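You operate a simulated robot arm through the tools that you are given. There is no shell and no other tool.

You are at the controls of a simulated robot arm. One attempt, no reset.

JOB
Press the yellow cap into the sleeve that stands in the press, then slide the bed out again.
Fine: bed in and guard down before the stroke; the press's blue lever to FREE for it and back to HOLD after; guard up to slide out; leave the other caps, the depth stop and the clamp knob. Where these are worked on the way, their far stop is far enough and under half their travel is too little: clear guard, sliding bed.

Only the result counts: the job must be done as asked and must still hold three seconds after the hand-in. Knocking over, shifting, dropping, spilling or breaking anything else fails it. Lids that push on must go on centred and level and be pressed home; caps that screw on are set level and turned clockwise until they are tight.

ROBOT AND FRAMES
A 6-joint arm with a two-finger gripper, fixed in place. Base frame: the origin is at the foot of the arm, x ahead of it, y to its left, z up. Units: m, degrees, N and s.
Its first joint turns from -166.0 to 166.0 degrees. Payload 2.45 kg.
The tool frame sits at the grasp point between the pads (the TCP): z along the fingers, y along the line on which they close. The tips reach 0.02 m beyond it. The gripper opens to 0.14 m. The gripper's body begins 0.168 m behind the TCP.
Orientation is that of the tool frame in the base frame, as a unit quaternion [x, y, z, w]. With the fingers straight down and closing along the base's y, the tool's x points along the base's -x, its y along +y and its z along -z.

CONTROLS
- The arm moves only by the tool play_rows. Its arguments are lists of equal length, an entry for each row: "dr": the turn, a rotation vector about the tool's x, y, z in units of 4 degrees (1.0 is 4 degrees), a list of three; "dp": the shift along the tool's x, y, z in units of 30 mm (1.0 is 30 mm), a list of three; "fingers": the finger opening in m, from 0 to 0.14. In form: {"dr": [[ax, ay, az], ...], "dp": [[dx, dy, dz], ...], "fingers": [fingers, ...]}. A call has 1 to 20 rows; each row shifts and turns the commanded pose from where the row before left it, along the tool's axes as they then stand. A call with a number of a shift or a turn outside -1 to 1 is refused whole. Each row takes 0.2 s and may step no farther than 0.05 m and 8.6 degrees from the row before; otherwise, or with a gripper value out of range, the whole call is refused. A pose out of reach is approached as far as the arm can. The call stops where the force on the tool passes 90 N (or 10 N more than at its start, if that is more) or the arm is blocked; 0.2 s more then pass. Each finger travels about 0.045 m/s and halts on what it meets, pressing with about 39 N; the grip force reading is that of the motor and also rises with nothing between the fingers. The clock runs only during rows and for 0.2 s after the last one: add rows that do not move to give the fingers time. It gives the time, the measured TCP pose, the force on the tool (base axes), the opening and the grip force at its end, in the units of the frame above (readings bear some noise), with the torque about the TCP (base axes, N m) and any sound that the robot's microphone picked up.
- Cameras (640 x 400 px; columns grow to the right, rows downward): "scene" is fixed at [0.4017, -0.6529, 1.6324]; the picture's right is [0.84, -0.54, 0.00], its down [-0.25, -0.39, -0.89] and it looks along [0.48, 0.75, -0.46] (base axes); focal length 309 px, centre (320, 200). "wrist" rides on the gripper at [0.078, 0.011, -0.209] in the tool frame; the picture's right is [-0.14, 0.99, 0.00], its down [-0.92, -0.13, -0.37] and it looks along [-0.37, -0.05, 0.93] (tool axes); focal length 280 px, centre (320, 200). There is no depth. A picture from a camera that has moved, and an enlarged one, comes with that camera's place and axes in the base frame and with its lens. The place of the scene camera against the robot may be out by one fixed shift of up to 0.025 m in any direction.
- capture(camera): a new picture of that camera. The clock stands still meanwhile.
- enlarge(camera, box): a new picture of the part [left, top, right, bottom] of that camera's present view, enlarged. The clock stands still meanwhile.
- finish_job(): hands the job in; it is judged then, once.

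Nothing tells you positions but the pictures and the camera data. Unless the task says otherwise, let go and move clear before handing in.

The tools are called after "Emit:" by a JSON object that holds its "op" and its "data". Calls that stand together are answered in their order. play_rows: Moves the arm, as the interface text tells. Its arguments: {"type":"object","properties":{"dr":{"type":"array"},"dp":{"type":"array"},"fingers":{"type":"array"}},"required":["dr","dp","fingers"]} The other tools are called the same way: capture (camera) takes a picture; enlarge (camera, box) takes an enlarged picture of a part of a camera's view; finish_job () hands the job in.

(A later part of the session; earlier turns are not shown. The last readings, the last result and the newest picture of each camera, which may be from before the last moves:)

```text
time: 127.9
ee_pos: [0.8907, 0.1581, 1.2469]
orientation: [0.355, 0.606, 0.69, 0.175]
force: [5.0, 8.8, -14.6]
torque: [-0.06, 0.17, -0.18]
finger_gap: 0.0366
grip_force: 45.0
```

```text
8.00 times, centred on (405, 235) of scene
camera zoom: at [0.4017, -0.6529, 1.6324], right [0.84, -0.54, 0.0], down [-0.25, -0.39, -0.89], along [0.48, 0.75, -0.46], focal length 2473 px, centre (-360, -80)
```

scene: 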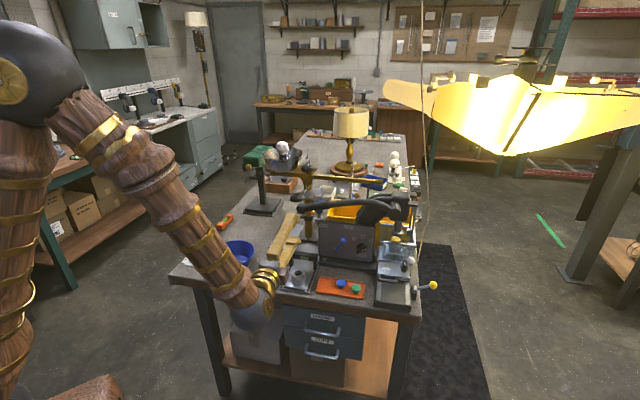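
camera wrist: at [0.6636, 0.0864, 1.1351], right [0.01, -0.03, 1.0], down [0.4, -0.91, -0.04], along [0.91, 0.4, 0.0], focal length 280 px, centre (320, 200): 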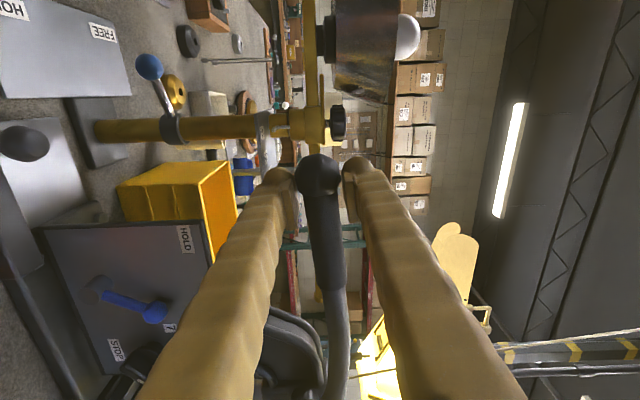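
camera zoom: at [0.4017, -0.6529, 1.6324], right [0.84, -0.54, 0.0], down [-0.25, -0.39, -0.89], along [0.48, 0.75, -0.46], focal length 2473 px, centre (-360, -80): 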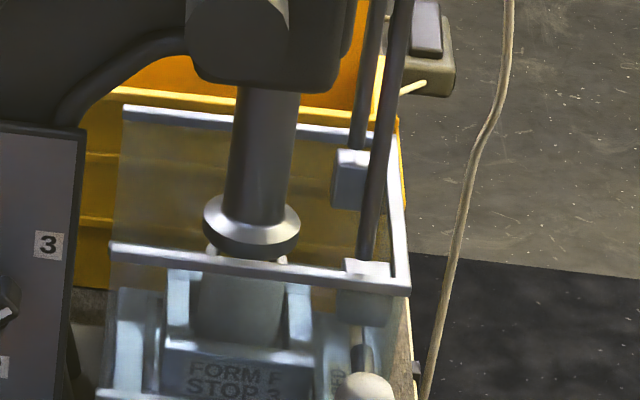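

Emit:
{"op": "play_rows", "data": {"dr": [[0, 0, 0.25], [0, 0, 0.25], [0, 0, 0.25], [0, 0, 0]], "dp": [[-0.042, 0.175, 0.01], [-0.042, 0.175, 0], [-0.042, 0.175, 0], [0, 0, 0]], "fingers": [0.02, 0.02, 0.02, 0.02]}}

Emit:
{"op": "enlarge", "data": {"camera": "scene", "box": [380, 210, 430, 260]}}

```text
time: 128.9
ee_pos: [0.8955, 0.151, 1.2616]
orientation: [0.37, 0.597, 0.694, 0.158]
force: [2.5, 20.1, -6.7]
torque: [-0.11, -0.06, 0.21]
finger_gap: 0.0366
grip_force: 45.3
```

```text
8.00 times, centred on (405, 235) of scene
camera zoom: at [0.4017, -0.6529, 1.6324], right [0.84, -0.54, 0.0], down [-0.25, -0.39, -0.89], along [0.48, 0.75, -0.46], focal length 2473 px, centre (-360, -80)
```

zoom: 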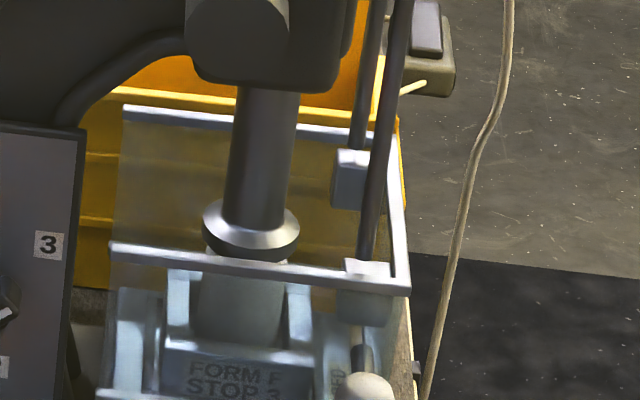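

Emit:
{"op": "play_rows", "data": {"dr": [[0, 0, 0.25], [0, 0, 0.25], [0, 0, 0.25], [0, 0, 0]], "dp": [[-0.025, 0.175, 0.02], [-0.042, 0.175, 0], [-0.042, 0.175, 0], [0, 0, 0]], "fingers": [0.02, 0.02, 0.02, 0.02]}}

Emit:
{"op": "enlarge", "data": {"camera": "scene", "box": [380, 210, 430, 260]}}

```text
time: 129.9
ee_pos: [0.9029, 0.1453, 1.2756]
orientation: [0.386, 0.587, 0.698, 0.14]
force: [-9.8, 16.1, -0.6]
torque: [-0.01, -0.1, 0.21]
finger_gap: 0.0366
grip_force: 45.1
```

```text
8.00 times, centred on (405, 235) of scene
camera zoom: at [0.4017, -0.6529, 1.6324], right [0.84, -0.54, 0.0], down [-0.25, -0.39, -0.89], along [0.48, 0.75, -0.46], focal length 2473 px, centre (-360, -80)
```

zoom: 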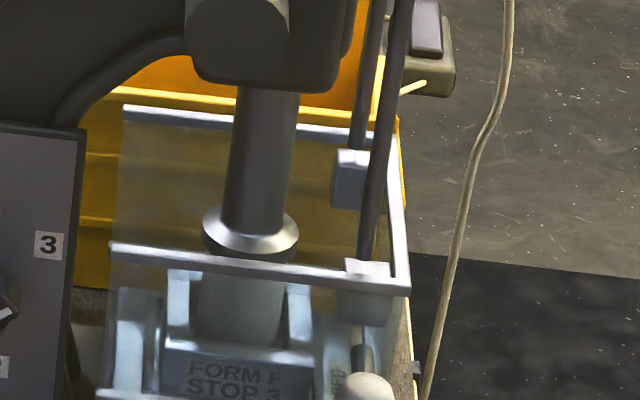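

Emit:
{"op": "play_rows", "data": {"dr": [[0, 0, 0.25], [0, 0, 0.25], [0, 0, 0]], "dp": [[-0.03, 0.175, 0.01], [-0.042, 0.175, 0], [0, 0, 0]], "fingers": [0.02, 0.02, 0.02]}}

Emit:
{"op": "enlarge", "data": {"camera": "scene", "box": [380, 210, 430, 260]}}

```text
time: 130.7
ee_pos: [0.9074, 0.1408, 1.2827]
orientation: [0.395, 0.58, 0.701, 0.128]
force: [-18.4, 11.8, -0.2]
torque: [0.0, -0.13, 0.27]
finger_gap: 0.0367
grip_force: 45.1
```

```text
8.00 times, centred on (405, 235) of scene
camera zoom: at [0.4017, -0.6529, 1.6324], right [0.84, -0.54, 0.0], down [-0.25, -0.39, -0.89], along [0.48, 0.75, -0.46], focal length 2473 px, centre (-360, -80)
```

zoom: 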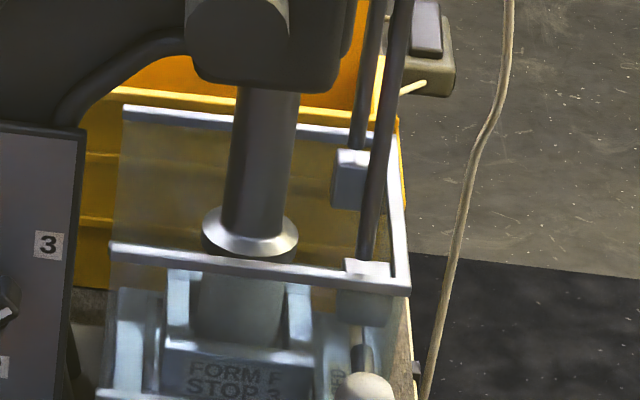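

Emit:
{"op": "play_rows", "data": {"dr": [[0, 0, 0.25], [0, 0, 0.25], [0, 0, 0.25], [0, 0, 0]], "dp": [[0.0, 0.175, 0], [-0.03, 0.175, 0], [-0.035, 0.175, 0], [0, 0, 0]], "fingers": [0.02, 0.02, 0.02, 0.02]}}

Emit:
{"op": "enlarge", "data": {"camera": "scene", "box": [380, 210, 430, 260]}}

Emit:
{"op": "enlarge", "data": {"camera": "scene", "box": [270, 120, 430, 260]}}

```text
time: 131.4
ee_pos: [0.9105, 0.139, 1.2843]
orientation: [0.411, 0.574, 0.699, 0.108]
force: [-0.9, 11.4, -8.3]
torque: [-0.05, -0.04, 0.02]
finger_gap: 0.036
grip_force: 12.3
stopped in row 3: the force on the tool passed its limit at 96 N (the readings are from after the stop); the commanded pose is now the measured one
```

```text
8.00 times, centred on (405, 235) of scene
camera zoom: at [0.4017, -0.6529, 1.6324], right [0.84, -0.54, 0.0], down [-0.25, -0.39, -0.89], along [0.48, 0.75, -0.46], focal length 2473 px, centre (-360, -80)
```

zoom: 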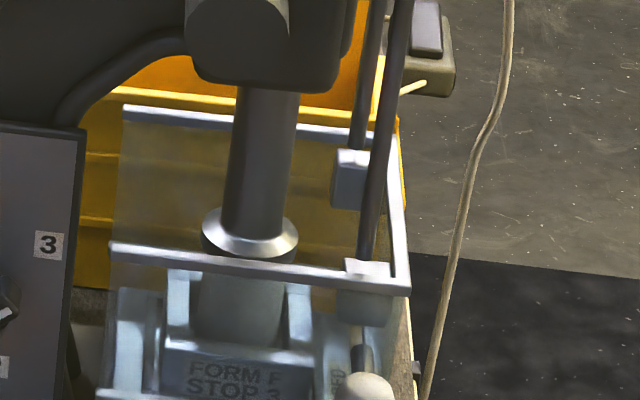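

```text
2.86 times, centred on (350, 190) of scene
camera zoom: at [0.4017, -0.6529, 1.6324], right [0.84, -0.54, 0.0], down [-0.25, -0.39, -0.89], along [0.48, 0.75, -0.46], focal length 883 px, centre (234, 229)
```

zoom: 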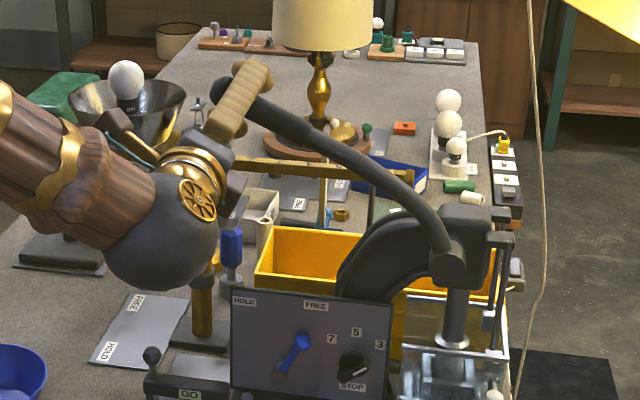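

The stroke has come up hard at 96 N after about 39° of handle travel. I'll press once more to confirm it is a firm stop.

Emit:
{"op": "play_rows", "data": {"dr": [[0, 0, 0], [0, 0, 0], [0, 0, 0], [0, 0, 0]], "dp": [[0, 0.06, 0], [0, 0.06, 0], [0, 0.04, 0], [0, 0, 0]], "fingers": [0.02, 0.02, 0.02, 0.02]}}

```text
time: 132.4
ee_pos: [0.9114, 0.1391, 1.2851]
orientation: [0.413, 0.576, 0.697, 0.105]
force: [-35.7, 31.8, -74.4]
torque: [-1.08, -0.46, 0.45]
finger_gap: 0.0358
grip_force: 45.1
```

The stop is rigid with no further motion at 88 N, so the stroke is complete. I'll bring the handle back down along the same arc to its rest position.

Emit:
{"op": "play_rows", "data": {"dr": [[0, 0, 0], [0, 0, -0.5], [0, 0, -0.5], [0, 0, -0.5], [0, 0, 0]], "dp": [[0, -0.14, 0], [0.054, -0.355, 0], [0.054, -0.355, 0], [0.06, -0.355, 0], [0, 0, 0]], "fingers": [0.02, 0.02, 0.02, 0.02, 0.02]}}

Emit:
{"op": "enlarge", "data": {"camera": "scene", "box": [380, 210, 430, 260]}}

```text
time: 133.6
ee_pos: [0.8994, 0.1518, 1.2605]
orientation: [0.381, 0.594, 0.693, 0.145]
force: [27.9, 0.3, -12.4]
torque: [-0.53, -0.42, -0.74]
finger_gap: 0.0355
grip_force: 44.7
```

```text
8.00 times, centred on (405, 235) of scene
camera zoom: at [0.4017, -0.6529, 1.6324], right [0.84, -0.54, 0.0], down [-0.25, -0.39, -0.89], along [0.48, 0.75, -0.46], focal length 2473 px, centre (-360, -80)
```

zoom: 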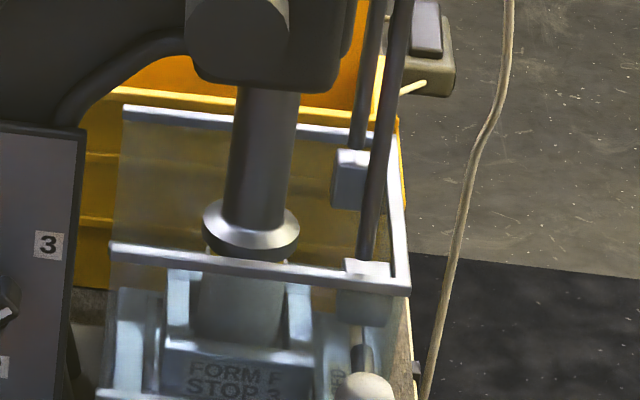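

Emit:
{"op": "play_rows", "data": {"dr": [[0, 0, -0.5], [0, 0, -0.5], [0, 0, -0.5], [0, 0, -0.5], [0, 0, 0]], "dp": [[0.02, -0.355, 0.03], [0.05, -0.355, 0], [0.06, -0.355, 0], [0.06, -0.355, 0], [0, 0, 0]], "fingers": [0.02, 0.02, 0.02, 0.02, 0.02]}}

Emit:
{"op": "enlarge", "data": {"camera": "scene", "box": [380, 210, 430, 260]}}

```text
time: 134.8
ee_pos: [0.8859, 0.1655, 1.22]
orientation: [0.339, 0.62, 0.681, 0.192]
force: [-1.5, -6.4, -5.8]
torque: [-0.02, -0.16, 0.23]
finger_gap: 0.0354
grip_force: 45.2
```

```text
8.00 times, centred on (405, 235) of scene
camera zoom: at [0.4017, -0.6529, 1.6324], right [0.84, -0.54, 0.0], down [-0.25, -0.39, -0.89], along [0.48, 0.75, -0.46], focal length 2473 px, centre (-360, -80)
```

zoom: 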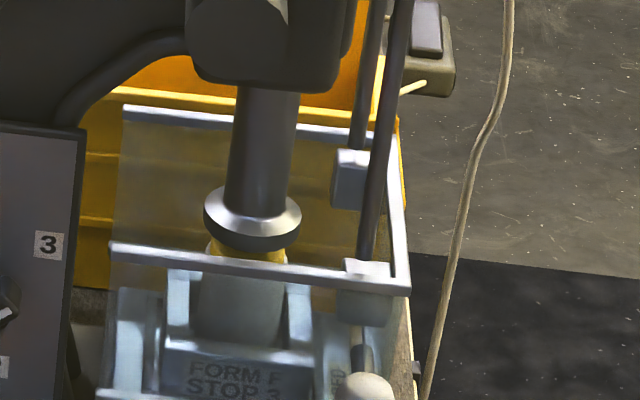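

Emit:
{"op": "play_rows", "data": {"dr": [[0, 0, -0.5], [0, 0, -0.5], [0, 0, -0.5], [0, 0, -0.5], [0, 0, -0.5], [0, 0, 0]], "dp": [[0.065, -0.355, 0], [0.068, -0.355, 0], [0.07, -0.355, 0], [0.07, -0.355, 0], [0.07, -0.355, 0], [0, 0, 0]], "fingers": [0.02, 0.02, 0.02, 0.02, 0.02, 0.02]}}

Emit:
{"op": "play_rows", "data": {"dr": [[0, 0, -0.5], [0, 0, -0.5], [0, 0, -0.5], [0, 0, -0.5], [0, 0, 0]], "dp": [[0.07, -0.352, 0], [0.07, -0.352, 0], [0.07, -0.352, 0], [0.07, -0.352, 0], [0, 0, 0]], "fingers": [0.02, 0.02, 0.02, 0.02, 0.02]}}

Emit:
{"op": "enlarge", "data": {"camera": "scene", "box": [380, 210, 430, 260]}}

Emit:
{"op": "enlarge", "data": {"camera": "scene", "box": [270, 160, 410, 260]}}

```text
time: 136.2
ee_pos: [0.8724, 0.1767, 1.1695]
orientation: [0.284, 0.647, 0.662, 0.252]
force: [52.7, -19.0, -15.4]
torque: [-0.25, -0.16, -0.78]
finger_gap: 0.0357
grip_force: 44.6
```

```text
time: 137.4
ee_pos: [0.8678, 0.1831, 1.1285]
orientation: [0.237, 0.665, 0.643, 0.296]
force: [35.8, -15.3, -5.8]
torque: [-0.08, -0.21, -0.4]
finger_gap: 0.0364
grip_force: 44.9
```

```text
8.00 times, centred on (405, 235) of scene
camera zoom: at [0.4017, -0.6529, 1.6324], right [0.84, -0.54, 0.0], down [-0.25, -0.39, -0.89], along [0.48, 0.75, -0.46], focal length 2473 px, centre (-360, -80)
```

zoom: 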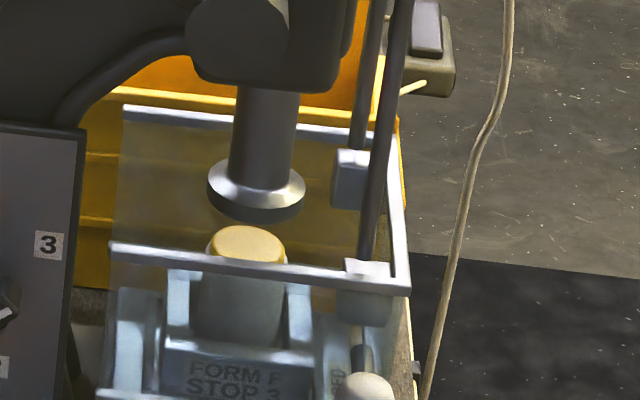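

```text
4.00 times, centred on (340, 210) of scene
camera zoom: at [0.4017, -0.6529, 1.6324], right [0.84, -0.54, 0.0], down [-0.25, -0.39, -0.89], along [0.48, 0.75, -0.46], focal length 1236 px, centre (240, 160)
```

zoom: 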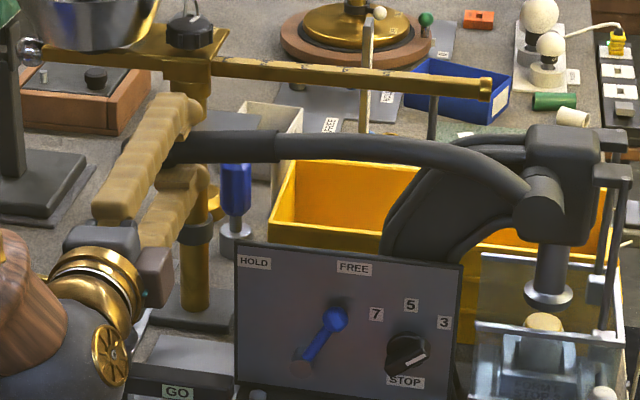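

The cap is now flush on the sleeve. I'll lower the handle the rest of the way to its original position.

Emit:
{"op": "play_rows", "data": {"dr": [[0, 0, -0.5], [0, 0, -0.5], [0, 0, -0.5], [0, 0, 0]], "dp": [[0.0, -0.352, 0.01], [0.06, -0.352, 0], [0.07, -0.352, 0], [0, 0, 0]], "fingers": [0.02, 0.02, 0.02, 0.02]}}

Emit:
{"op": "play_rows", "data": {"dr": [[0, 0, -0.25], [0, 0, -0.25], [0, 0, -0.25], [0, 0, 0]], "dp": [[0.03, -0.175, 0], [0.035, -0.175, 0], [0.035, -0.175, 0], [0, 0, 0]], "fingers": [0.02, 0.02, 0.02, 0.02]}}

Emit:
{"op": "enlarge", "data": {"camera": "scene", "box": [270, 160, 410, 260]}}

```text
time: 138.4
ee_pos: [0.8667, 0.1846, 1.096]
orientation: [0.202, 0.677, 0.626, 0.329]
force: [-11.8, -1.1, -4.2]
torque: [0.05, 0.03, 0.08]
finger_gap: 0.0362
grip_force: 44.7
```

```text
time: 139.4
ee_pos: [0.8685, 0.1827, 1.0826]
orientation: [0.184, 0.681, 0.618, 0.347]
force: [5.2, 21.8, 40.9]
torque: [0.41, -0.01, -0.08]
finger_gap: 0.036
grip_force: 45.7
```

```text
4.00 times, centred on (340, 210) of scene
camera zoom: at [0.4017, -0.6529, 1.6324], right [0.84, -0.54, 0.0], down [-0.25, -0.39, -0.89], along [0.48, 0.75, -0.46], focal length 1236 px, centre (240, 160)
```

zoom: 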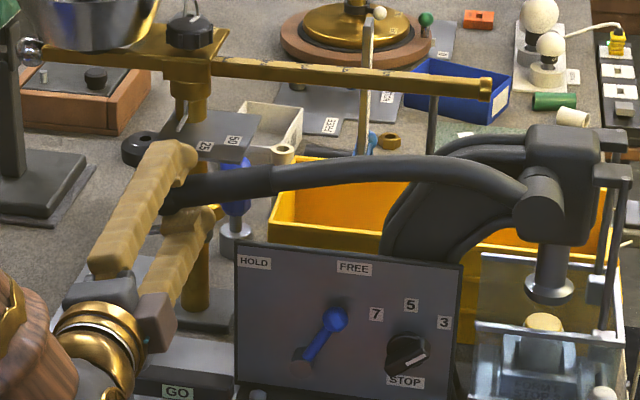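

The handle is back at its rest stop. I'll release it, retreat, level the tool and head for the blue lever to return it to HOLD.

Emit:
{"op": "play_rows", "data": {"dr": [[0, 0, 0], [0, 0, 0], [0, 0, 0], [0, 0, 0], [0, 0, 0], [0, 0, 0], [0, 0, 0], [0, 0, 0], [0, 0, 0], [0, 0, 0.875], [0, 0, 0.875], [0, 0, 0.875], [0, 0, 0.875], [0, 0, 0]], "dp": [[0, 0.08, 0], [0, 0, 0], [0, 0, 0], [0, 0, 0], [0, 0, -0.6], [0, 0, -0.9], [0, 0, -0.9], [0, 0, -0.9], [0, 0, -0.9], [0, 0, 0], [0, 0, 0], [0, 0, 0], [0, 0, 0], [0, 0, 0]], "fingers": [0.03, 0.045, 0.06, 0.06, 0.06, 0.06, 0.06, 0.06, 0.06, 0.04, 0.02, 0, 0, 0]}}

Emit:
{"op": "capture", "data": {"camera": "wrist"}}

Emit:
{"op": "enlarge", "data": {"camera": "scene", "box": [270, 160, 430, 290]}}

```text
time: 142.4
ee_pos: [0.7789, 0.0936, 1.0809]
orientation: [0.266, 0.654, 0.655, 0.268]
force: [0.0, -0.5, -0.4]
torque: [0.0, -0.01, 0.03]
finger_gap: 0.0
grip_force: 29.3
```

```text
taken
camera wrist: at [0.5768, -0.0003, 1.0923], right [0.1, -0.1, 0.99], down [0.4, -0.91, -0.13], along [0.91, 0.41, -0.05], focal length 280 px, centre (320, 200)
```

wrist: 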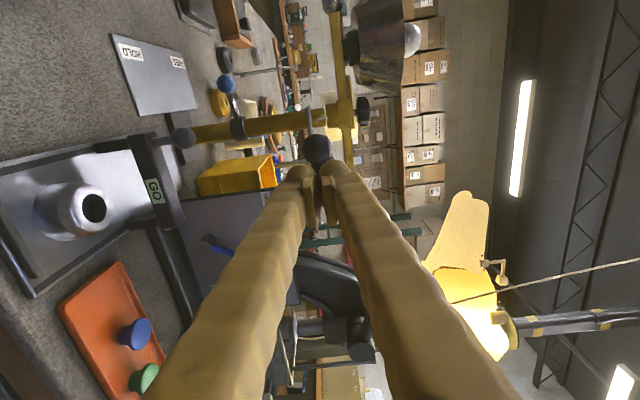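

```text
3.08 times, centred on (350, 225) of scene
camera zoom: at [0.4017, -0.6529, 1.6324], right [0.84, -0.54, 0.0], down [-0.25, -0.39, -0.89], along [0.48, 0.75, -0.46], focal length 951 px, centre (228, 123)
```

zoom: 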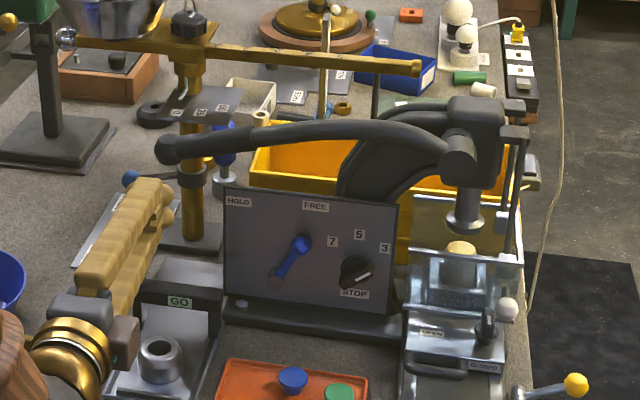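

Emit:
{"op": "play_rows", "data": {"dr": [[0, 0, 0], [0, 0, 0], [0, 0, 0], [0, 0, 0], [0, 0, 0], [0, 0, 0], [0, 0, 0], [0, 0, 0], [0, 0, 0], [0, 0, 0], [0, 0, 0]], "dp": [[-0.835, -0.547, 0], [-0.835, -0.547, 0], [-0.835, -0.547, 0], [-0.835, -0.547, 0], [-0.835, -0.547, 0], [-0.835, -0.547, 0], [-0.835, -0.547, 0], [0, 0, 0.9], [0, 0, 0.9], [0, 0, 0.9], [0, 0, 0]], "fingers": [0, 0, 0, 0, 0, 0, 0, 0, 0, 0, 0]}}

Emit:
{"op": "capture", "data": {"camera": "wrist"}}

Emit:
{"op": "enlarge", "data": {"camera": "scene", "box": [270, 160, 430, 290]}}

```text
time: 144.8
ee_pos: [0.9614, 0.0309, 0.9677]
orientation: [0.266, 0.654, 0.655, 0.268]
force: [0.1, -0.3, 0.5]
torque: [-0.04, 0.01, -0.01]
finger_gap: 0.0001
grip_force: 29.4
```

```text
taken
camera wrist: at [0.7596, -0.0644, 0.9781], right [0.1, -0.1, 0.99], down [0.4, -0.91, -0.13], along [0.91, 0.41, -0.05], focal length 280 px, centre (320, 200)
```

wrist: 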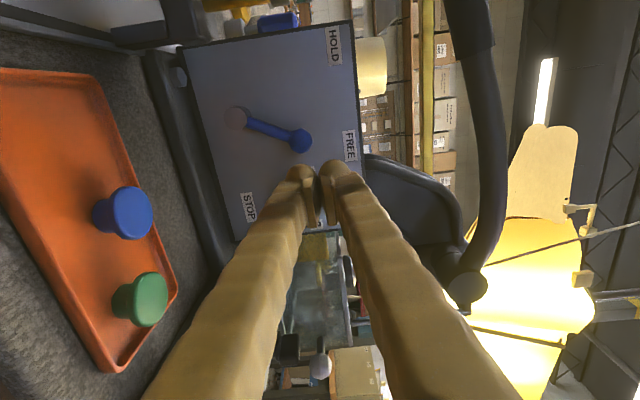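

```text
3.08 times, centred on (350, 225) of scene
camera zoom: at [0.4017, -0.6529, 1.6324], right [0.84, -0.54, 0.0], down [-0.25, -0.39, -0.89], along [0.48, 0.75, -0.46], focal length 951 px, centre (228, 123)
```

zoom: 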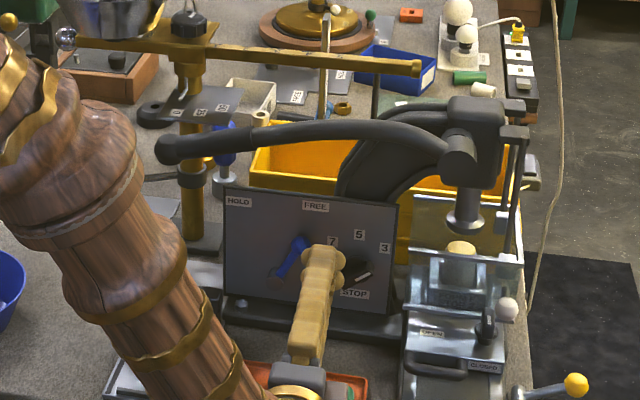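

Emit:
{"op": "play_rows", "data": {"dr": [[0, 0, 0], [0, 0, 0], [0, 0, 0], [0, 0, 0]], "dp": [[0, 0, 0.7], [0, 0, 0.7], [0, 0, 0.4], [0, 0, 0]], "fingers": [0, 0, 0, 0]}}

Emit:
{"op": "capture", "data": {"camera": "wrist"}}

Emit:
{"op": "enlarge", "data": {"camera": "wrist", "box": [220, 80, 400, 240]}}

```text
time: 145.8
ee_pos: [0.9994, 0.0685, 0.9692]
orientation: [0.266, 0.654, 0.655, 0.269]
force: [-0.6, 0.2, -0.3]
torque: [-0.01, -0.03, 0.0]
finger_gap: 0.0001
grip_force: 29.4
```

```text
taken
camera wrist: at [0.7969, -0.0259, 0.9786], right [0.09, -0.1, 0.99], down [0.4, -0.91, -0.13], along [0.91, 0.41, -0.05], focal length 280 px, centre (320, 200)
```

wrist: 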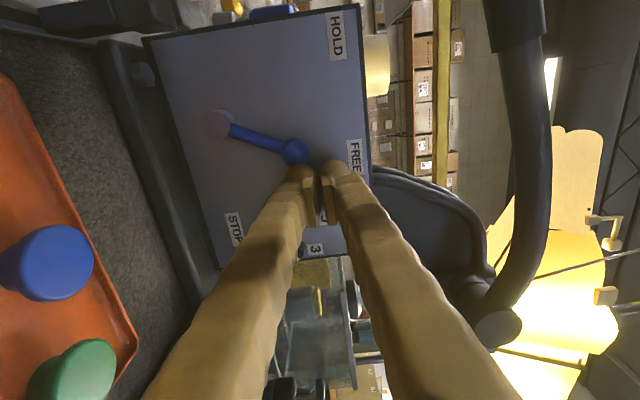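

```text
2.50 times, centred on (310, 160) of wrist
camera zoom: at [0.7969, -0.0259, 0.9786], right [0.09, -0.1, 0.99], down [0.4, -0.91, -0.13], along [0.91, 0.41, -0.05], focal length 701 px, centre (345, 300)
```

zoom: 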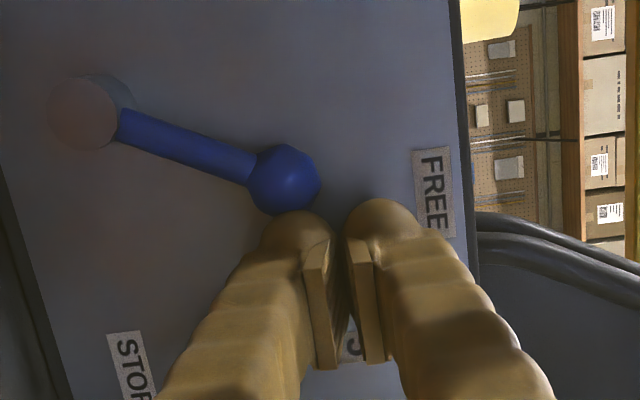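

Emit:
{"op": "play_rows", "data": {"dr": [[0, 0, 0], [0, 0, 0], [0, 0, 0], [0, 0, 0], [0, 0, 0], [0, 0, 0], [0, 0, 0], [0, 0, 0]], "dp": [[0.167, 0, 0], [0.167, 0, 0], [0.167, -0.08, 0], [0.167, -0.08, 0], [0.167, 0, 0], [0.167, 0, 0], [0.167, 0, 0], [0, 0, 0]], "fingers": [0, 0, 0, 0, 0, 0, 0, 0]}}

Emit:
{"op": "enlarge", "data": {"camera": "wrist", "box": [220, 80, 400, 240]}}

```text
time: 147.6
ee_pos: [0.9734, 0.0924, 0.9634]
orientation: [0.266, 0.654, 0.656, 0.268]
force: [0.0, -0.5, -0.3]
torque: [0.02, 0.02, -0.01]
finger_gap: 0.0
grip_force: 29.8
```

```text
2.50 times, centred on (310, 160) of wrist
camera zoom: at [0.7718, -0.0016, 0.9737], right [0.09, -0.1, 0.99], down [0.4, -0.91, -0.13], along [0.91, 0.41, -0.05], focal length 701 px, centre (345, 300)
```

zoom: 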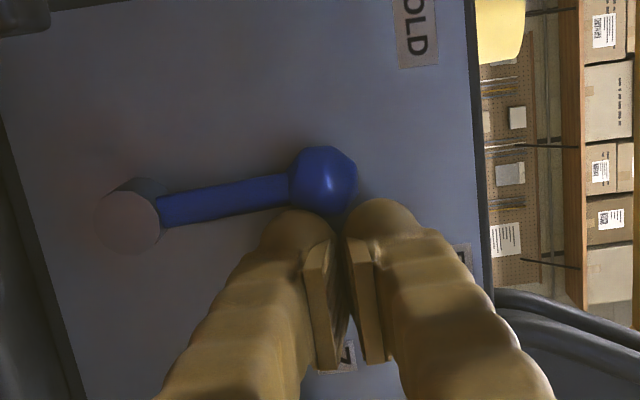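

Emit:
{"op": "play_rows", "data": {"dr": [[0, 0, 0], [0, 0, 0], [0, 0, 0], [0, 0, 0], [0, 0, 0], [0, 0, 0]], "dp": [[0.167, 0, 0], [0.167, 0, 0], [0.167, 0, 0], [0.167, 0, 0], [0.167, 0, 0], [0, 0, 0]], "fingers": [0, 0, 0, 0, 0, 0]}}

Emit:
{"op": "enlarge", "data": {"camera": "wrist", "box": [220, 80, 400, 240]}}

Emit:
{"op": "enlarge", "data": {"camera": "scene", "box": [300, 190, 400, 270]}}

```text
time: 149.0
ee_pos: [0.9563, 0.1099, 0.9624]
orientation: [0.266, 0.654, 0.656, 0.268]
force: [-0.2, 0.6, -0.2]
torque: [0.0, -0.04, 0.02]
finger_gap: 0.0001
grip_force: 29.6
```

```text
2.50 times, centred on (310, 160) of wrist
camera zoom: at [0.7541, 0.0154, 0.9735], right [0.1, -0.1, 0.99], down [0.4, -0.91, -0.13], along [0.91, 0.41, -0.05], focal length 701 px, centre (345, 300)
```

zoom: 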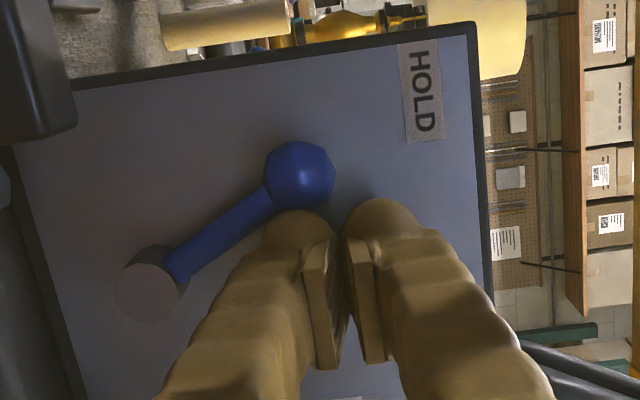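

```text
5.00 times, centred on (350, 230) of scene
camera zoom: at [0.4017, -0.6529, 1.6324], right [0.84, -0.54, 0.0], down [-0.25, -0.39, -0.89], along [0.48, 0.75, -0.46], focal length 1546 px, centre (170, 50)
```

zoom: 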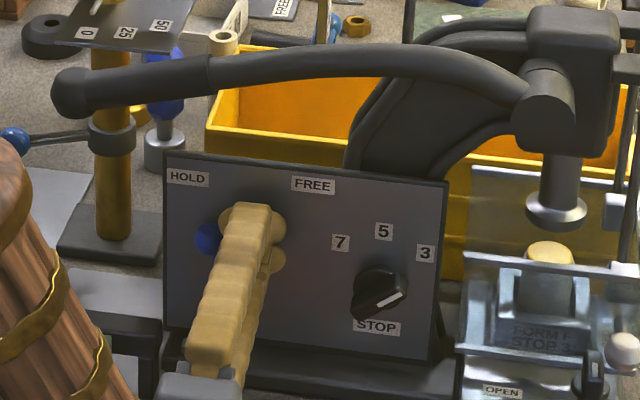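

Emit:
{"op": "play_rows", "data": {"dr": [[0, 0, 0], [0, 0, 0], [0, 0, 0]], "dp": [[0.1, 0, 0], [0.1, 0, 0], [0, 0, 0]], "fingers": [0, 0, 0]}}

Emit:
{"op": "enlarge", "data": {"camera": "wrist", "box": [220, 80, 400, 240]}}

```text
time: 149.8
ee_pos: [0.9543, 0.1125, 0.963]
orientation: [0.268, 0.653, 0.655, 0.269]
force: [22.1, -35.6, -3.6]
torque: [-0.3, -0.63, -0.37]
finger_gap: 0.0
grip_force: 29.5
```

```text
2.50 times, centred on (310, 160) of wrist
camera zoom: at [0.7507, 0.0183, 0.9736], right [0.09, -0.1, 0.99], down [0.4, -0.91, -0.13], along [0.91, 0.41, -0.05], focal length 701 px, centre (345, 300)
```

zoom: 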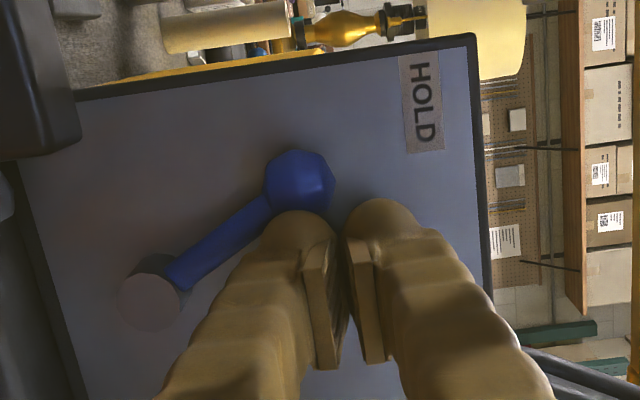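

The lever is on its HOLD stop. I'll retreat, rise, re-tilt and go over to the guard ball. Since the clamp knob sits beside it, I'll lift the ball from underneath on its right side.

Emit:
{"op": "play_rows", "data": {"dr": [[0, 0, 0], [0, 0, 0], [0, 0, 0], [0, 0, 0], [0, 0, 0], [0, 0, 0], [0, 0, 0], [0, 0, 0], [0, 0, 0], [0, 0, 0], [0, 0, 0]], "dp": [[-0.2, 0, 0], [0, 0, -0.9], [0, 0, -0.9], [0, 0, -0.9], [0, 0, -0.9], [0, 0, -0.9], [0, 0.87, 0], [0, 0.87, 0], [0, 0.87, 0], [0, 0.87, 0], [0, 0.87, 0]], "fingers": [0, 0, 0, 0, 0, 0, 0, 0, 0, 0, 0]}}

Emit:
{"op": "play_rows", "data": {"dr": [[0.94, 0, 0], [0.94, 0, 0], [0.94, 0, 0], [0.94, 0, 0], [0.94, 0, 0], [0.94, 0, 0], [0.94, 0, 0], [0.94, 0, 0], [0.94, 0, 0], [0.94, 0, 0], [0.94, 0, 0], [0.94, 0, 0], [0, 0, 0]], "dp": [[0, 0, 0], [0, 0, 0], [0, 0, 0], [0, 0, 0], [0, 0, 0], [0, 0, 0], [0, 0, 0], [0, 0, 0], [0, 0, 0], [0, 0, 0], [0, 0, 0], [0, 0, 0], [0, 0, 0]], "fingers": [0, 0, 0, 0, 0, 0, 0, 0, 0, 0, 0, 0, 0]}}

Emit:
{"op": "enlarge", "data": {"camera": "scene", "box": [290, 170, 440, 290]}}

```text
time: 152.2
ee_pos: [0.8617, 0.0141, 1.0927]
orientation: [0.267, 0.653, 0.656, 0.269]
force: [-0.5, 0.6, -0.2]
torque: [0.0, -0.05, 0.03]
finger_gap: 0.0001
grip_force: 29.5
```

```text
time: 155.0
ee_pos: [0.862, 0.014, 1.0928]
orientation: [0.35, 0.855, 0.354, 0.146]
force: [-0.5, 0.2, 0.1]
torque: [0.02, -0.01, 0.0]
finger_gap: 0.0
grip_force: 29.1
```

```text
3.33 times, centred on (365, 230) of scene
camera zoom: at [0.4017, -0.6529, 1.6324], right [0.84, -0.54, 0.0], down [-0.25, -0.39, -0.89], along [0.48, 0.75, -0.46], focal length 1030 px, centre (170, 100)
```

zoom: 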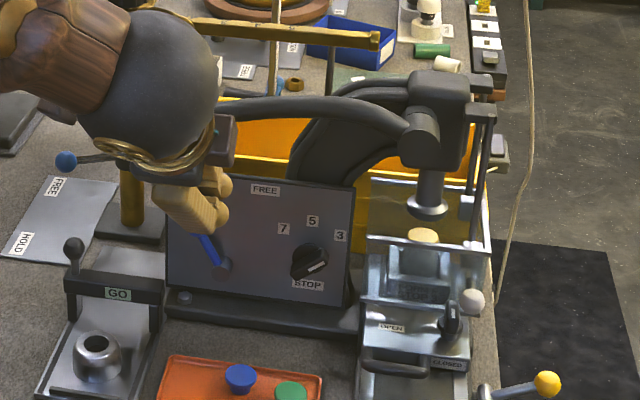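

Emit:
{"op": "play_rows", "data": {"dr": [[0, 0, 0], [0, 0, 0], [0, 0, 0], [0, 0, 0], [0, 0, 0], [0, 0, 0], [0, 0, 0], [0, 0, 0], [0, 0, 0], [0, 0, 0], [0, 0, 0]], "dp": [[-0.935, 0, 0], [-0.935, 0, 0], [-0.935, 0, 0], [-0.935, 0, 0], [-0.935, 0, 0], [-0.935, 0, 0], [-0.935, 0, 0], [-0.935, 0, 0], [-0.935, 0, 0], [-0.935, 0, 0], [0, 0, 0]], "fingers": [0, 0, 0, 0, 0, 0, 0, 0, 0, 0, 0]}}

Emit:
{"op": "capture", "data": {"camera": "wrist"}}

Emit:
{"op": "enlarge", "data": {"camera": "wrist", "box": [240, 100, 420, 260]}}

Emit:
{"op": "enlarge", "data": {"camera": "scene", "box": [350, 190, 440, 290]}}

```text
time: 157.4
ee_pos: [1.0624, -0.1839, 1.0925]
orientation: [0.349, 0.856, 0.354, 0.145]
force: [-0.4, 0.0, -0.2]
torque: [0.02, 0.0, -0.03]
finger_gap: 0.0
grip_force: 29.5
```

```text
taken
camera wrist: at [0.9081, -0.2289, 1.2493], right [0.59, 0.4, 0.7], down [0.41, -0.9, 0.17], along [0.7, 0.19, -0.69], focal length 280 px, centre (320, 200)
```

wrist: 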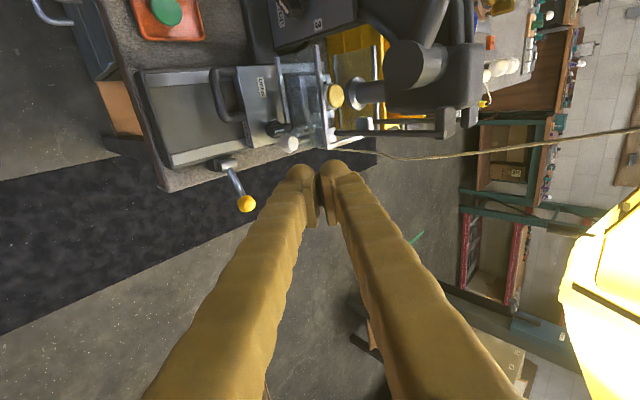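

```text
2.50 times, centred on (330, 180) of wrist
camera zoom: at [0.9081, -0.2289, 1.2493], right [0.59, 0.4, 0.7], down [0.41, -0.9, 0.17], along [0.7, 0.19, -0.69], focal length 701 px, centre (295, 250)
```

zoom: 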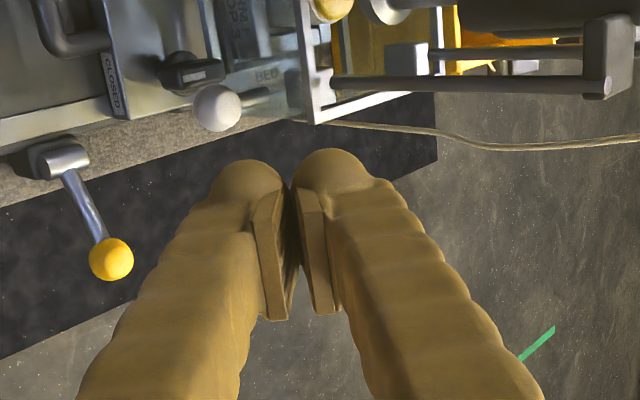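

```text
4.00 times, centred on (395, 240) of scene
camera zoom: at [0.4017, -0.6529, 1.6324], right [0.84, -0.54, 0.0], down [-0.25, -0.39, -0.89], along [0.48, 0.75, -0.46], focal length 1236 px, centre (20, 40)
```

zoom: 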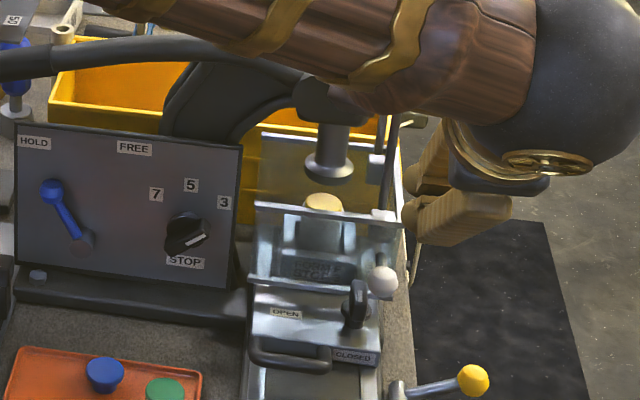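

The ball is at b ≈ 0.717, r ≈ 0.867, z ≈ 0.94, with the clamp knob to its left. I'll come down in front of it and slide the closed fingers in under the ball.

Emit:
{"op": "play_rows", "data": {"dr": [[0, 0, 0], [0, 0, 0], [0, 0, 0], [0, 0, 0], [0, 0, 0], [0, 0, 0], [0, 0, 0]], "dp": [[0, -0.585, 0.695], [0, -0.585, 0.695], [0, -0.585, 0.695], [0, -0.585, 0.695], [0, 0, 0.6], [0, 0, 0.6], [0, 0, 0]], "fingers": [0, 0, 0, 0, 0, 0, 0]}}

Emit:
{"op": "enlarge", "data": {"camera": "wrist", "box": [240, 100, 420, 260]}}

Emit:
{"op": "enlarge", "data": {"camera": "scene", "box": [370, 210, 440, 280]}}

```text
time: 159.0
ee_pos: [1.0862, -0.1577, 0.9599]
orientation: [0.349, 0.855, 0.355, 0.145]
force: [-0.8, 0.5, 0.3]
torque: [-0.03, 0.01, 0.03]
finger_gap: 0.0002
grip_force: 29.4
```

```text
2.50 times, centred on (330, 180) of wrist
camera zoom: at [0.9326, -0.2034, 1.1155], right [0.59, 0.4, 0.7], down [0.41, -0.9, 0.17], along [0.7, 0.19, -0.69], focal length 701 px, centre (295, 250)
```

zoom: 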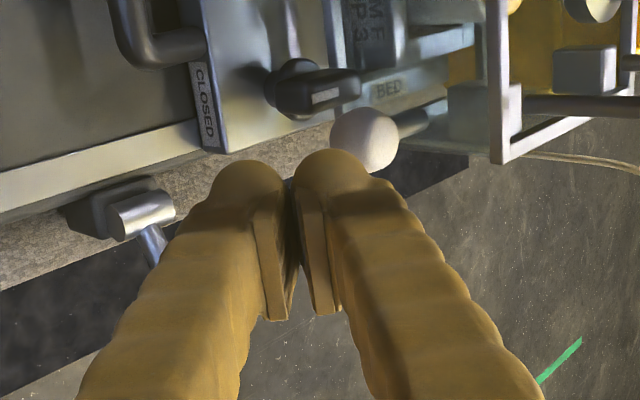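

```text
5.71 times, centred on (405, 245) of scene
camera zoom: at [0.4017, -0.6529, 1.6324], right [0.84, -0.54, 0.0], down [-0.25, -0.39, -0.89], along [0.48, 0.75, -0.46], focal length 1766 px, centre (-166, -57)
```

zoom: 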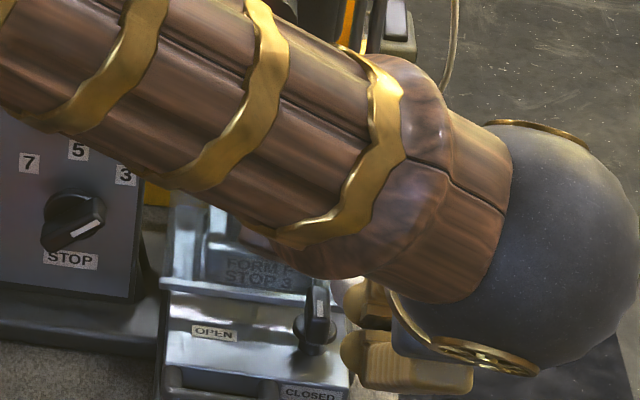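

Emit:
{"op": "play_rows", "data": {"dr": [[0, 0, 0], [0, 0, 0], [0, 0, 0], [0, 0, 0]], "dp": [[0, 0, 0.49], [0, 0, 0.49], [0, 0, 0.48], [0, 0, 0]], "fingers": [0, 0, 0, 0]}}

Emit:
{"op": "enlarge", "data": {"camera": "wrist", "box": [240, 100, 420, 260]}}

```text
time: 159.9
ee_pos: [1.1045, -0.1424, 0.9351]
orientation: [0.348, 0.856, 0.354, 0.146]
force: [-20.9, -10.6, 16.3]
torque: [0.56, -0.34, 0.53]
finger_gap: 0.0001
grip_force: 28.9
stopped in row 4: the force on the tool passed its limit at 111 N (the readings are from after the stop); the commanded pose is now the measured one
```

```text
2.50 times, centred on (330, 180) of wrist
camera zoom: at [0.9499, -0.1872, 1.0902], right [0.59, 0.41, 0.7], down [0.41, -0.89, 0.17], along [0.7, 0.19, -0.69], focal length 701 px, centre (295, 250)
```

zoom: 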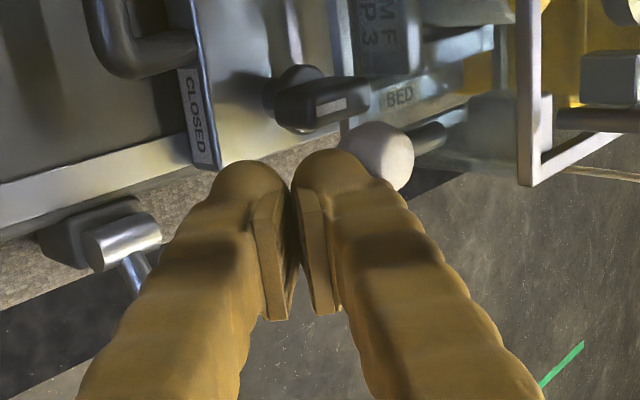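

The closed finger pair is thicker than I assumed and touched the ball. I'll back off, tilt a bit flatter to 60°, open the fingers and take the ball from above and below instead.

Emit:
{"op": "play_rows", "data": {"dr": [[0, 0, 0], [0, 0, 0], [0, 0, 0], [-0.94, 0, 0], [-0.94, 0, 0], [-0.94, 0, 0], [-0.94, 0, 0], [0, 0, 0], [0, 0, 0], [0, 0, 0]], "dp": [[0, 0, -0.5], [0, 0, -0.8], [0, 0, -0.8], [0, 0, 0], [0, 0, 0], [0, 0, 0], [0, 0, 0], [0, 0, 0], [0, 0, 0], [0, 0, 0]], "fingers": [0, 0, 0, 0.02, 0.04, 0.06, 0.065, 0.065, 0.065, 0.065]}}

Emit:
{"op": "capture", "data": {"camera": "wrist"}}

Emit:
{"op": "enlarge", "data": {"camera": "wrist", "box": [230, 80, 410, 240]}}

```text
time: 162.1
ee_pos: [1.0743, -0.1728, 0.9781]
orientation: [0.326, 0.802, 0.463, 0.191]
force: [-0.6, -0.7, -0.6]
torque: [-0.04, 0.0, 0.01]
finger_gap: 0.065
grip_force: 0.2
```

```text
taken
camera wrist: at [0.8947, -0.2434, 1.0915], right [0.44, 0.26, 0.86], down [0.39, -0.92, 0.08], along [0.81, 0.3, -0.51], focal length 280 px, centre (320, 200)
```

wrist: 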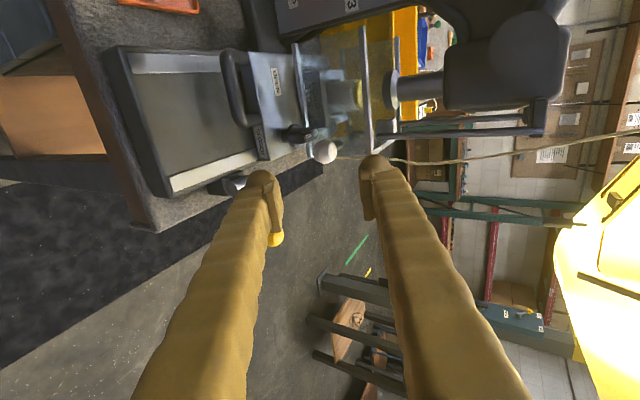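

```text
2.50 times, centred on (320, 160) of wrist
camera zoom: at [0.8947, -0.2434, 1.0915], right [0.44, 0.26, 0.86], down [0.39, -0.92, 0.08], along [0.81, 0.3, -0.51], focal length 701 px, centre (320, 300)
```

zoom: 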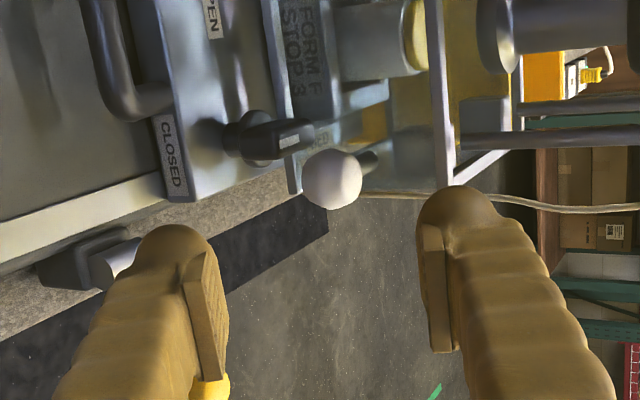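

A clear view now: the yellow cap is seated on the sleeve and the ball is at b ≈ 0.717, r ≈ 0.867, z ≈ 0.94. I'll slide in with one finger above and one below the ball.

Emit:
{"op": "play_rows", "data": {"dr": [[0, 0, 0], [0, 0, 0], [0, 0, 0], [0, 0, 0], [0, 0, 0]], "dp": [[0.127, 0.227, 0.31], [0, 0, 0.7], [0, 0, 0.7], [0, 0, 0.7], [0, 0, 0]], "fingers": [0.065, 0.065, 0.065, 0.065, 0.065]}}

Emit:
{"op": "enlarge", "data": {"camera": "wrist", "box": [230, 80, 410, 240]}}

```text
time: 163.3
ee_pos: [1.1188, -0.1224, 0.9473]
orientation: [0.326, 0.802, 0.463, 0.191]
force: [0.0, -0.8, -0.4]
torque: [0.01, 0.01, -0.01]
finger_gap: 0.0649
grip_force: 0.1
```

```text
2.50 times, centred on (320, 160) of wrist
camera zoom: at [0.9389, -0.1933, 1.062], right [0.44, 0.26, 0.86], down [0.39, -0.92, 0.08], along [0.81, 0.3, -0.51], focal length 701 px, centre (320, 300)
```

zoom: 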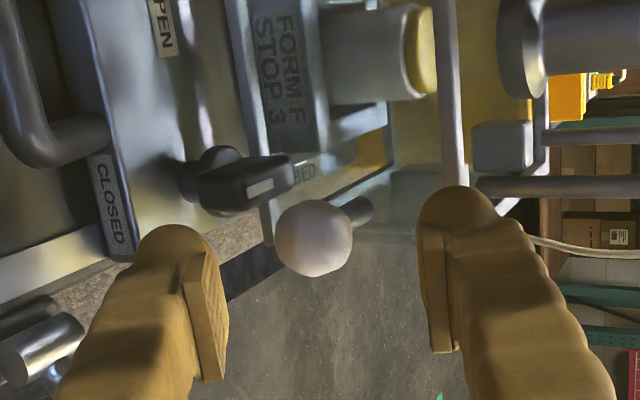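

Emit:
{"op": "play_rows", "data": {"dr": [[0, 0, 0], [0, 0, 0], [0, 0, 0], [0, 0, 0], [0, 0, 0], [0, 0, 0]], "dp": [[0, 0, 0], [0, 0, 0], [0, 0, 0], [0, 0, 0], [0, 0, 0], [0, 0, 0]], "fingers": [0.05, 0.04, 0.03, 0.02, 0.015, 0.015]}}

Emit:
{"op": "enlarge", "data": {"camera": "wrist", "box": [230, 80, 410, 240]}}

```text
time: 164.7
ee_pos: [1.1166, -0.1227, 0.9473]
orientation: [0.327, 0.801, 0.463, 0.191]
force: [-1.0, -0.2, -2.3]
torque: [-0.03, 0.06, 0.08]
finger_gap: 0.0241
grip_force: 45.2
```

```text
2.50 times, centred on (320, 160) of wrist
camera zoom: at [0.9389, -0.1935, 1.0619], right [0.44, 0.26, 0.86], down [0.39, -0.92, 0.08], along [0.81, 0.3, -0.51], focal length 701 px, centre (320, 300)
```

zoom: 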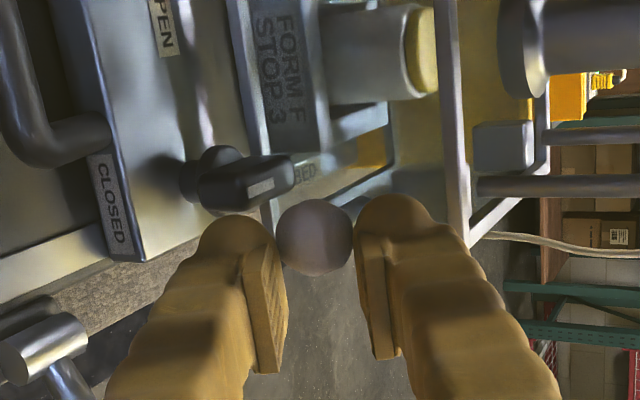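

I have the ball. Lifting the guard straight up.

Emit:
{"op": "play_rows", "data": {"dr": [[0, 0, 0], [0, 0, 0], [0, 0, 0], [0, 0, 0], [0, 0, 0]], "dp": [[0, 0.145, -0.083], [0, 0.289, -0.166], [0, 0.289, -0.166], [0, 0.289, -0.166], [0, 0, 0]], "fingers": [0.015, 0.015, 0.015, 0.015, 0.015]}}

Emit:
{"op": "enlarge", "data": {"camera": "wrist", "box": [230, 80, 410, 240]}}

```text
time: 165.9
ee_pos: [1.117, -0.1237, 0.9835]
orientation: [0.327, 0.801, 0.464, 0.191]
force: [8.8, -6.9, 0.7]
torque: [-0.13, -0.12, -0.25]
finger_gap: 0.0237
grip_force: 45.2
```

```text
2.50 times, centred on (320, 160) of wrist
camera zoom: at [0.9382, -0.1937, 1.0971], right [0.44, 0.26, 0.86], down [0.39, -0.92, 0.08], along [0.81, 0.3, -0.51], focal length 701 px, centre (320, 300)
```

zoom: 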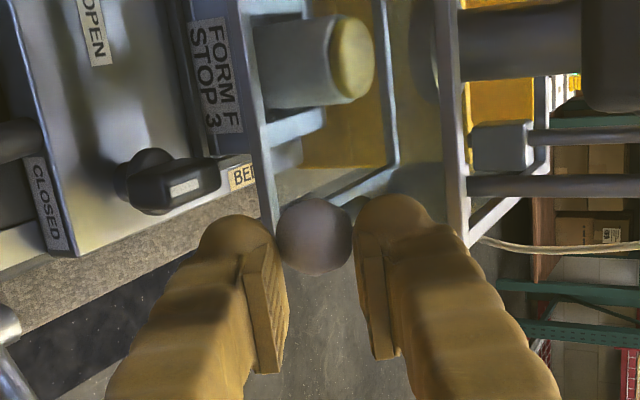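

Emit:
{"op": "play_rows", "data": {"dr": [[0, 0, 0], [0, 0, 0], [0, 0, 0], [0, 0, 0], [0, 0, 0], [0, 0, 0]], "dp": [[0, 0.289, -0.166], [0, 0.289, -0.166], [0, 0.289, -0.166], [0, 0.289, -0.166], [0, 0.289, -0.166], [0, 0, 0]], "fingers": [0.015, 0.015, 0.015, 0.015, 0.015, 0.015]}}

Emit:
{"op": "play_rows", "data": {"dr": [[0, 0, 0], [0, 0, 0], [0, 0, 0], [0, 0, 0], [0, 0, 0]], "dp": [[0, 0.087, -0.05], [0, 0.087, -0.05], [0, 0.087, -0.05], [0, 0.087, -0.05], [0, 0, 0]], "fingers": [0.015, 0.015, 0.015, 0.015, 0.015]}}

Emit:
{"op": "enlarge", "data": {"camera": "wrist", "box": [200, 40, 440, 240]}}

Emit:
{"op": "enlarge", "data": {"camera": "scene", "box": [350, 170, 450, 270]}}

```text
time: 167.3
ee_pos: [1.1169, -0.1233, 1.034]
orientation: [0.326, 0.802, 0.463, 0.191]
force: [-8.9, -25.8, -0.7]
torque: [-0.15, 0.1, 0.27]
finger_gap: 0.0233
grip_force: 44.8
```

```text
time: 168.5
ee_pos: [1.1171, -0.1239, 1.0437]
orientation: [0.327, 0.802, 0.463, 0.19]
force: [-23.5, -33.6, -11.1]
torque: [-0.51, 0.2, 0.32]
finger_gap: 0.0229
grip_force: 44.8
```

```text
2.00 times, centred on (320, 140) of wrist
camera zoom: at [0.9376, -0.1939, 1.1581], right [0.44, 0.26, 0.86], down [0.39, -0.92, 0.08], along [0.81, 0.3, -0.51], focal length 561 px, centre (320, 320)
```

zoom: 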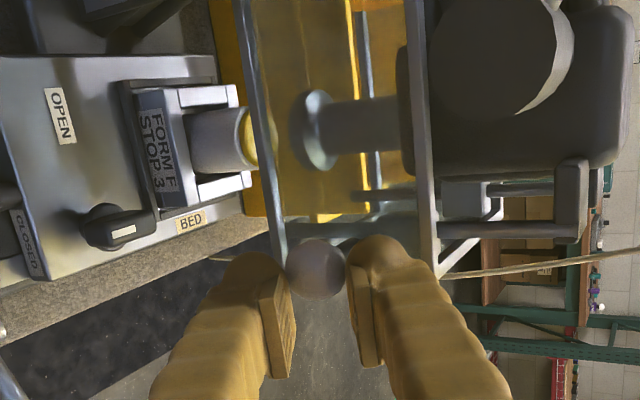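

```text
4.00 times, centred on (400, 220) of scene
camera zoom: at [0.4017, -0.6529, 1.6324], right [0.84, -0.54, 0.0], down [-0.25, -0.39, -0.89], along [0.48, 0.75, -0.46], focal length 1236 px, centre (0, 120)
```

zoom: 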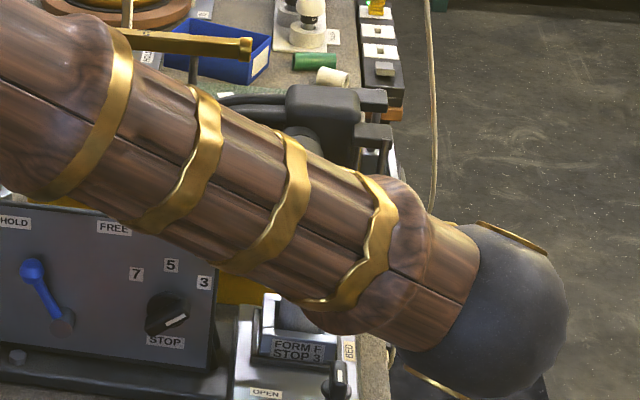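

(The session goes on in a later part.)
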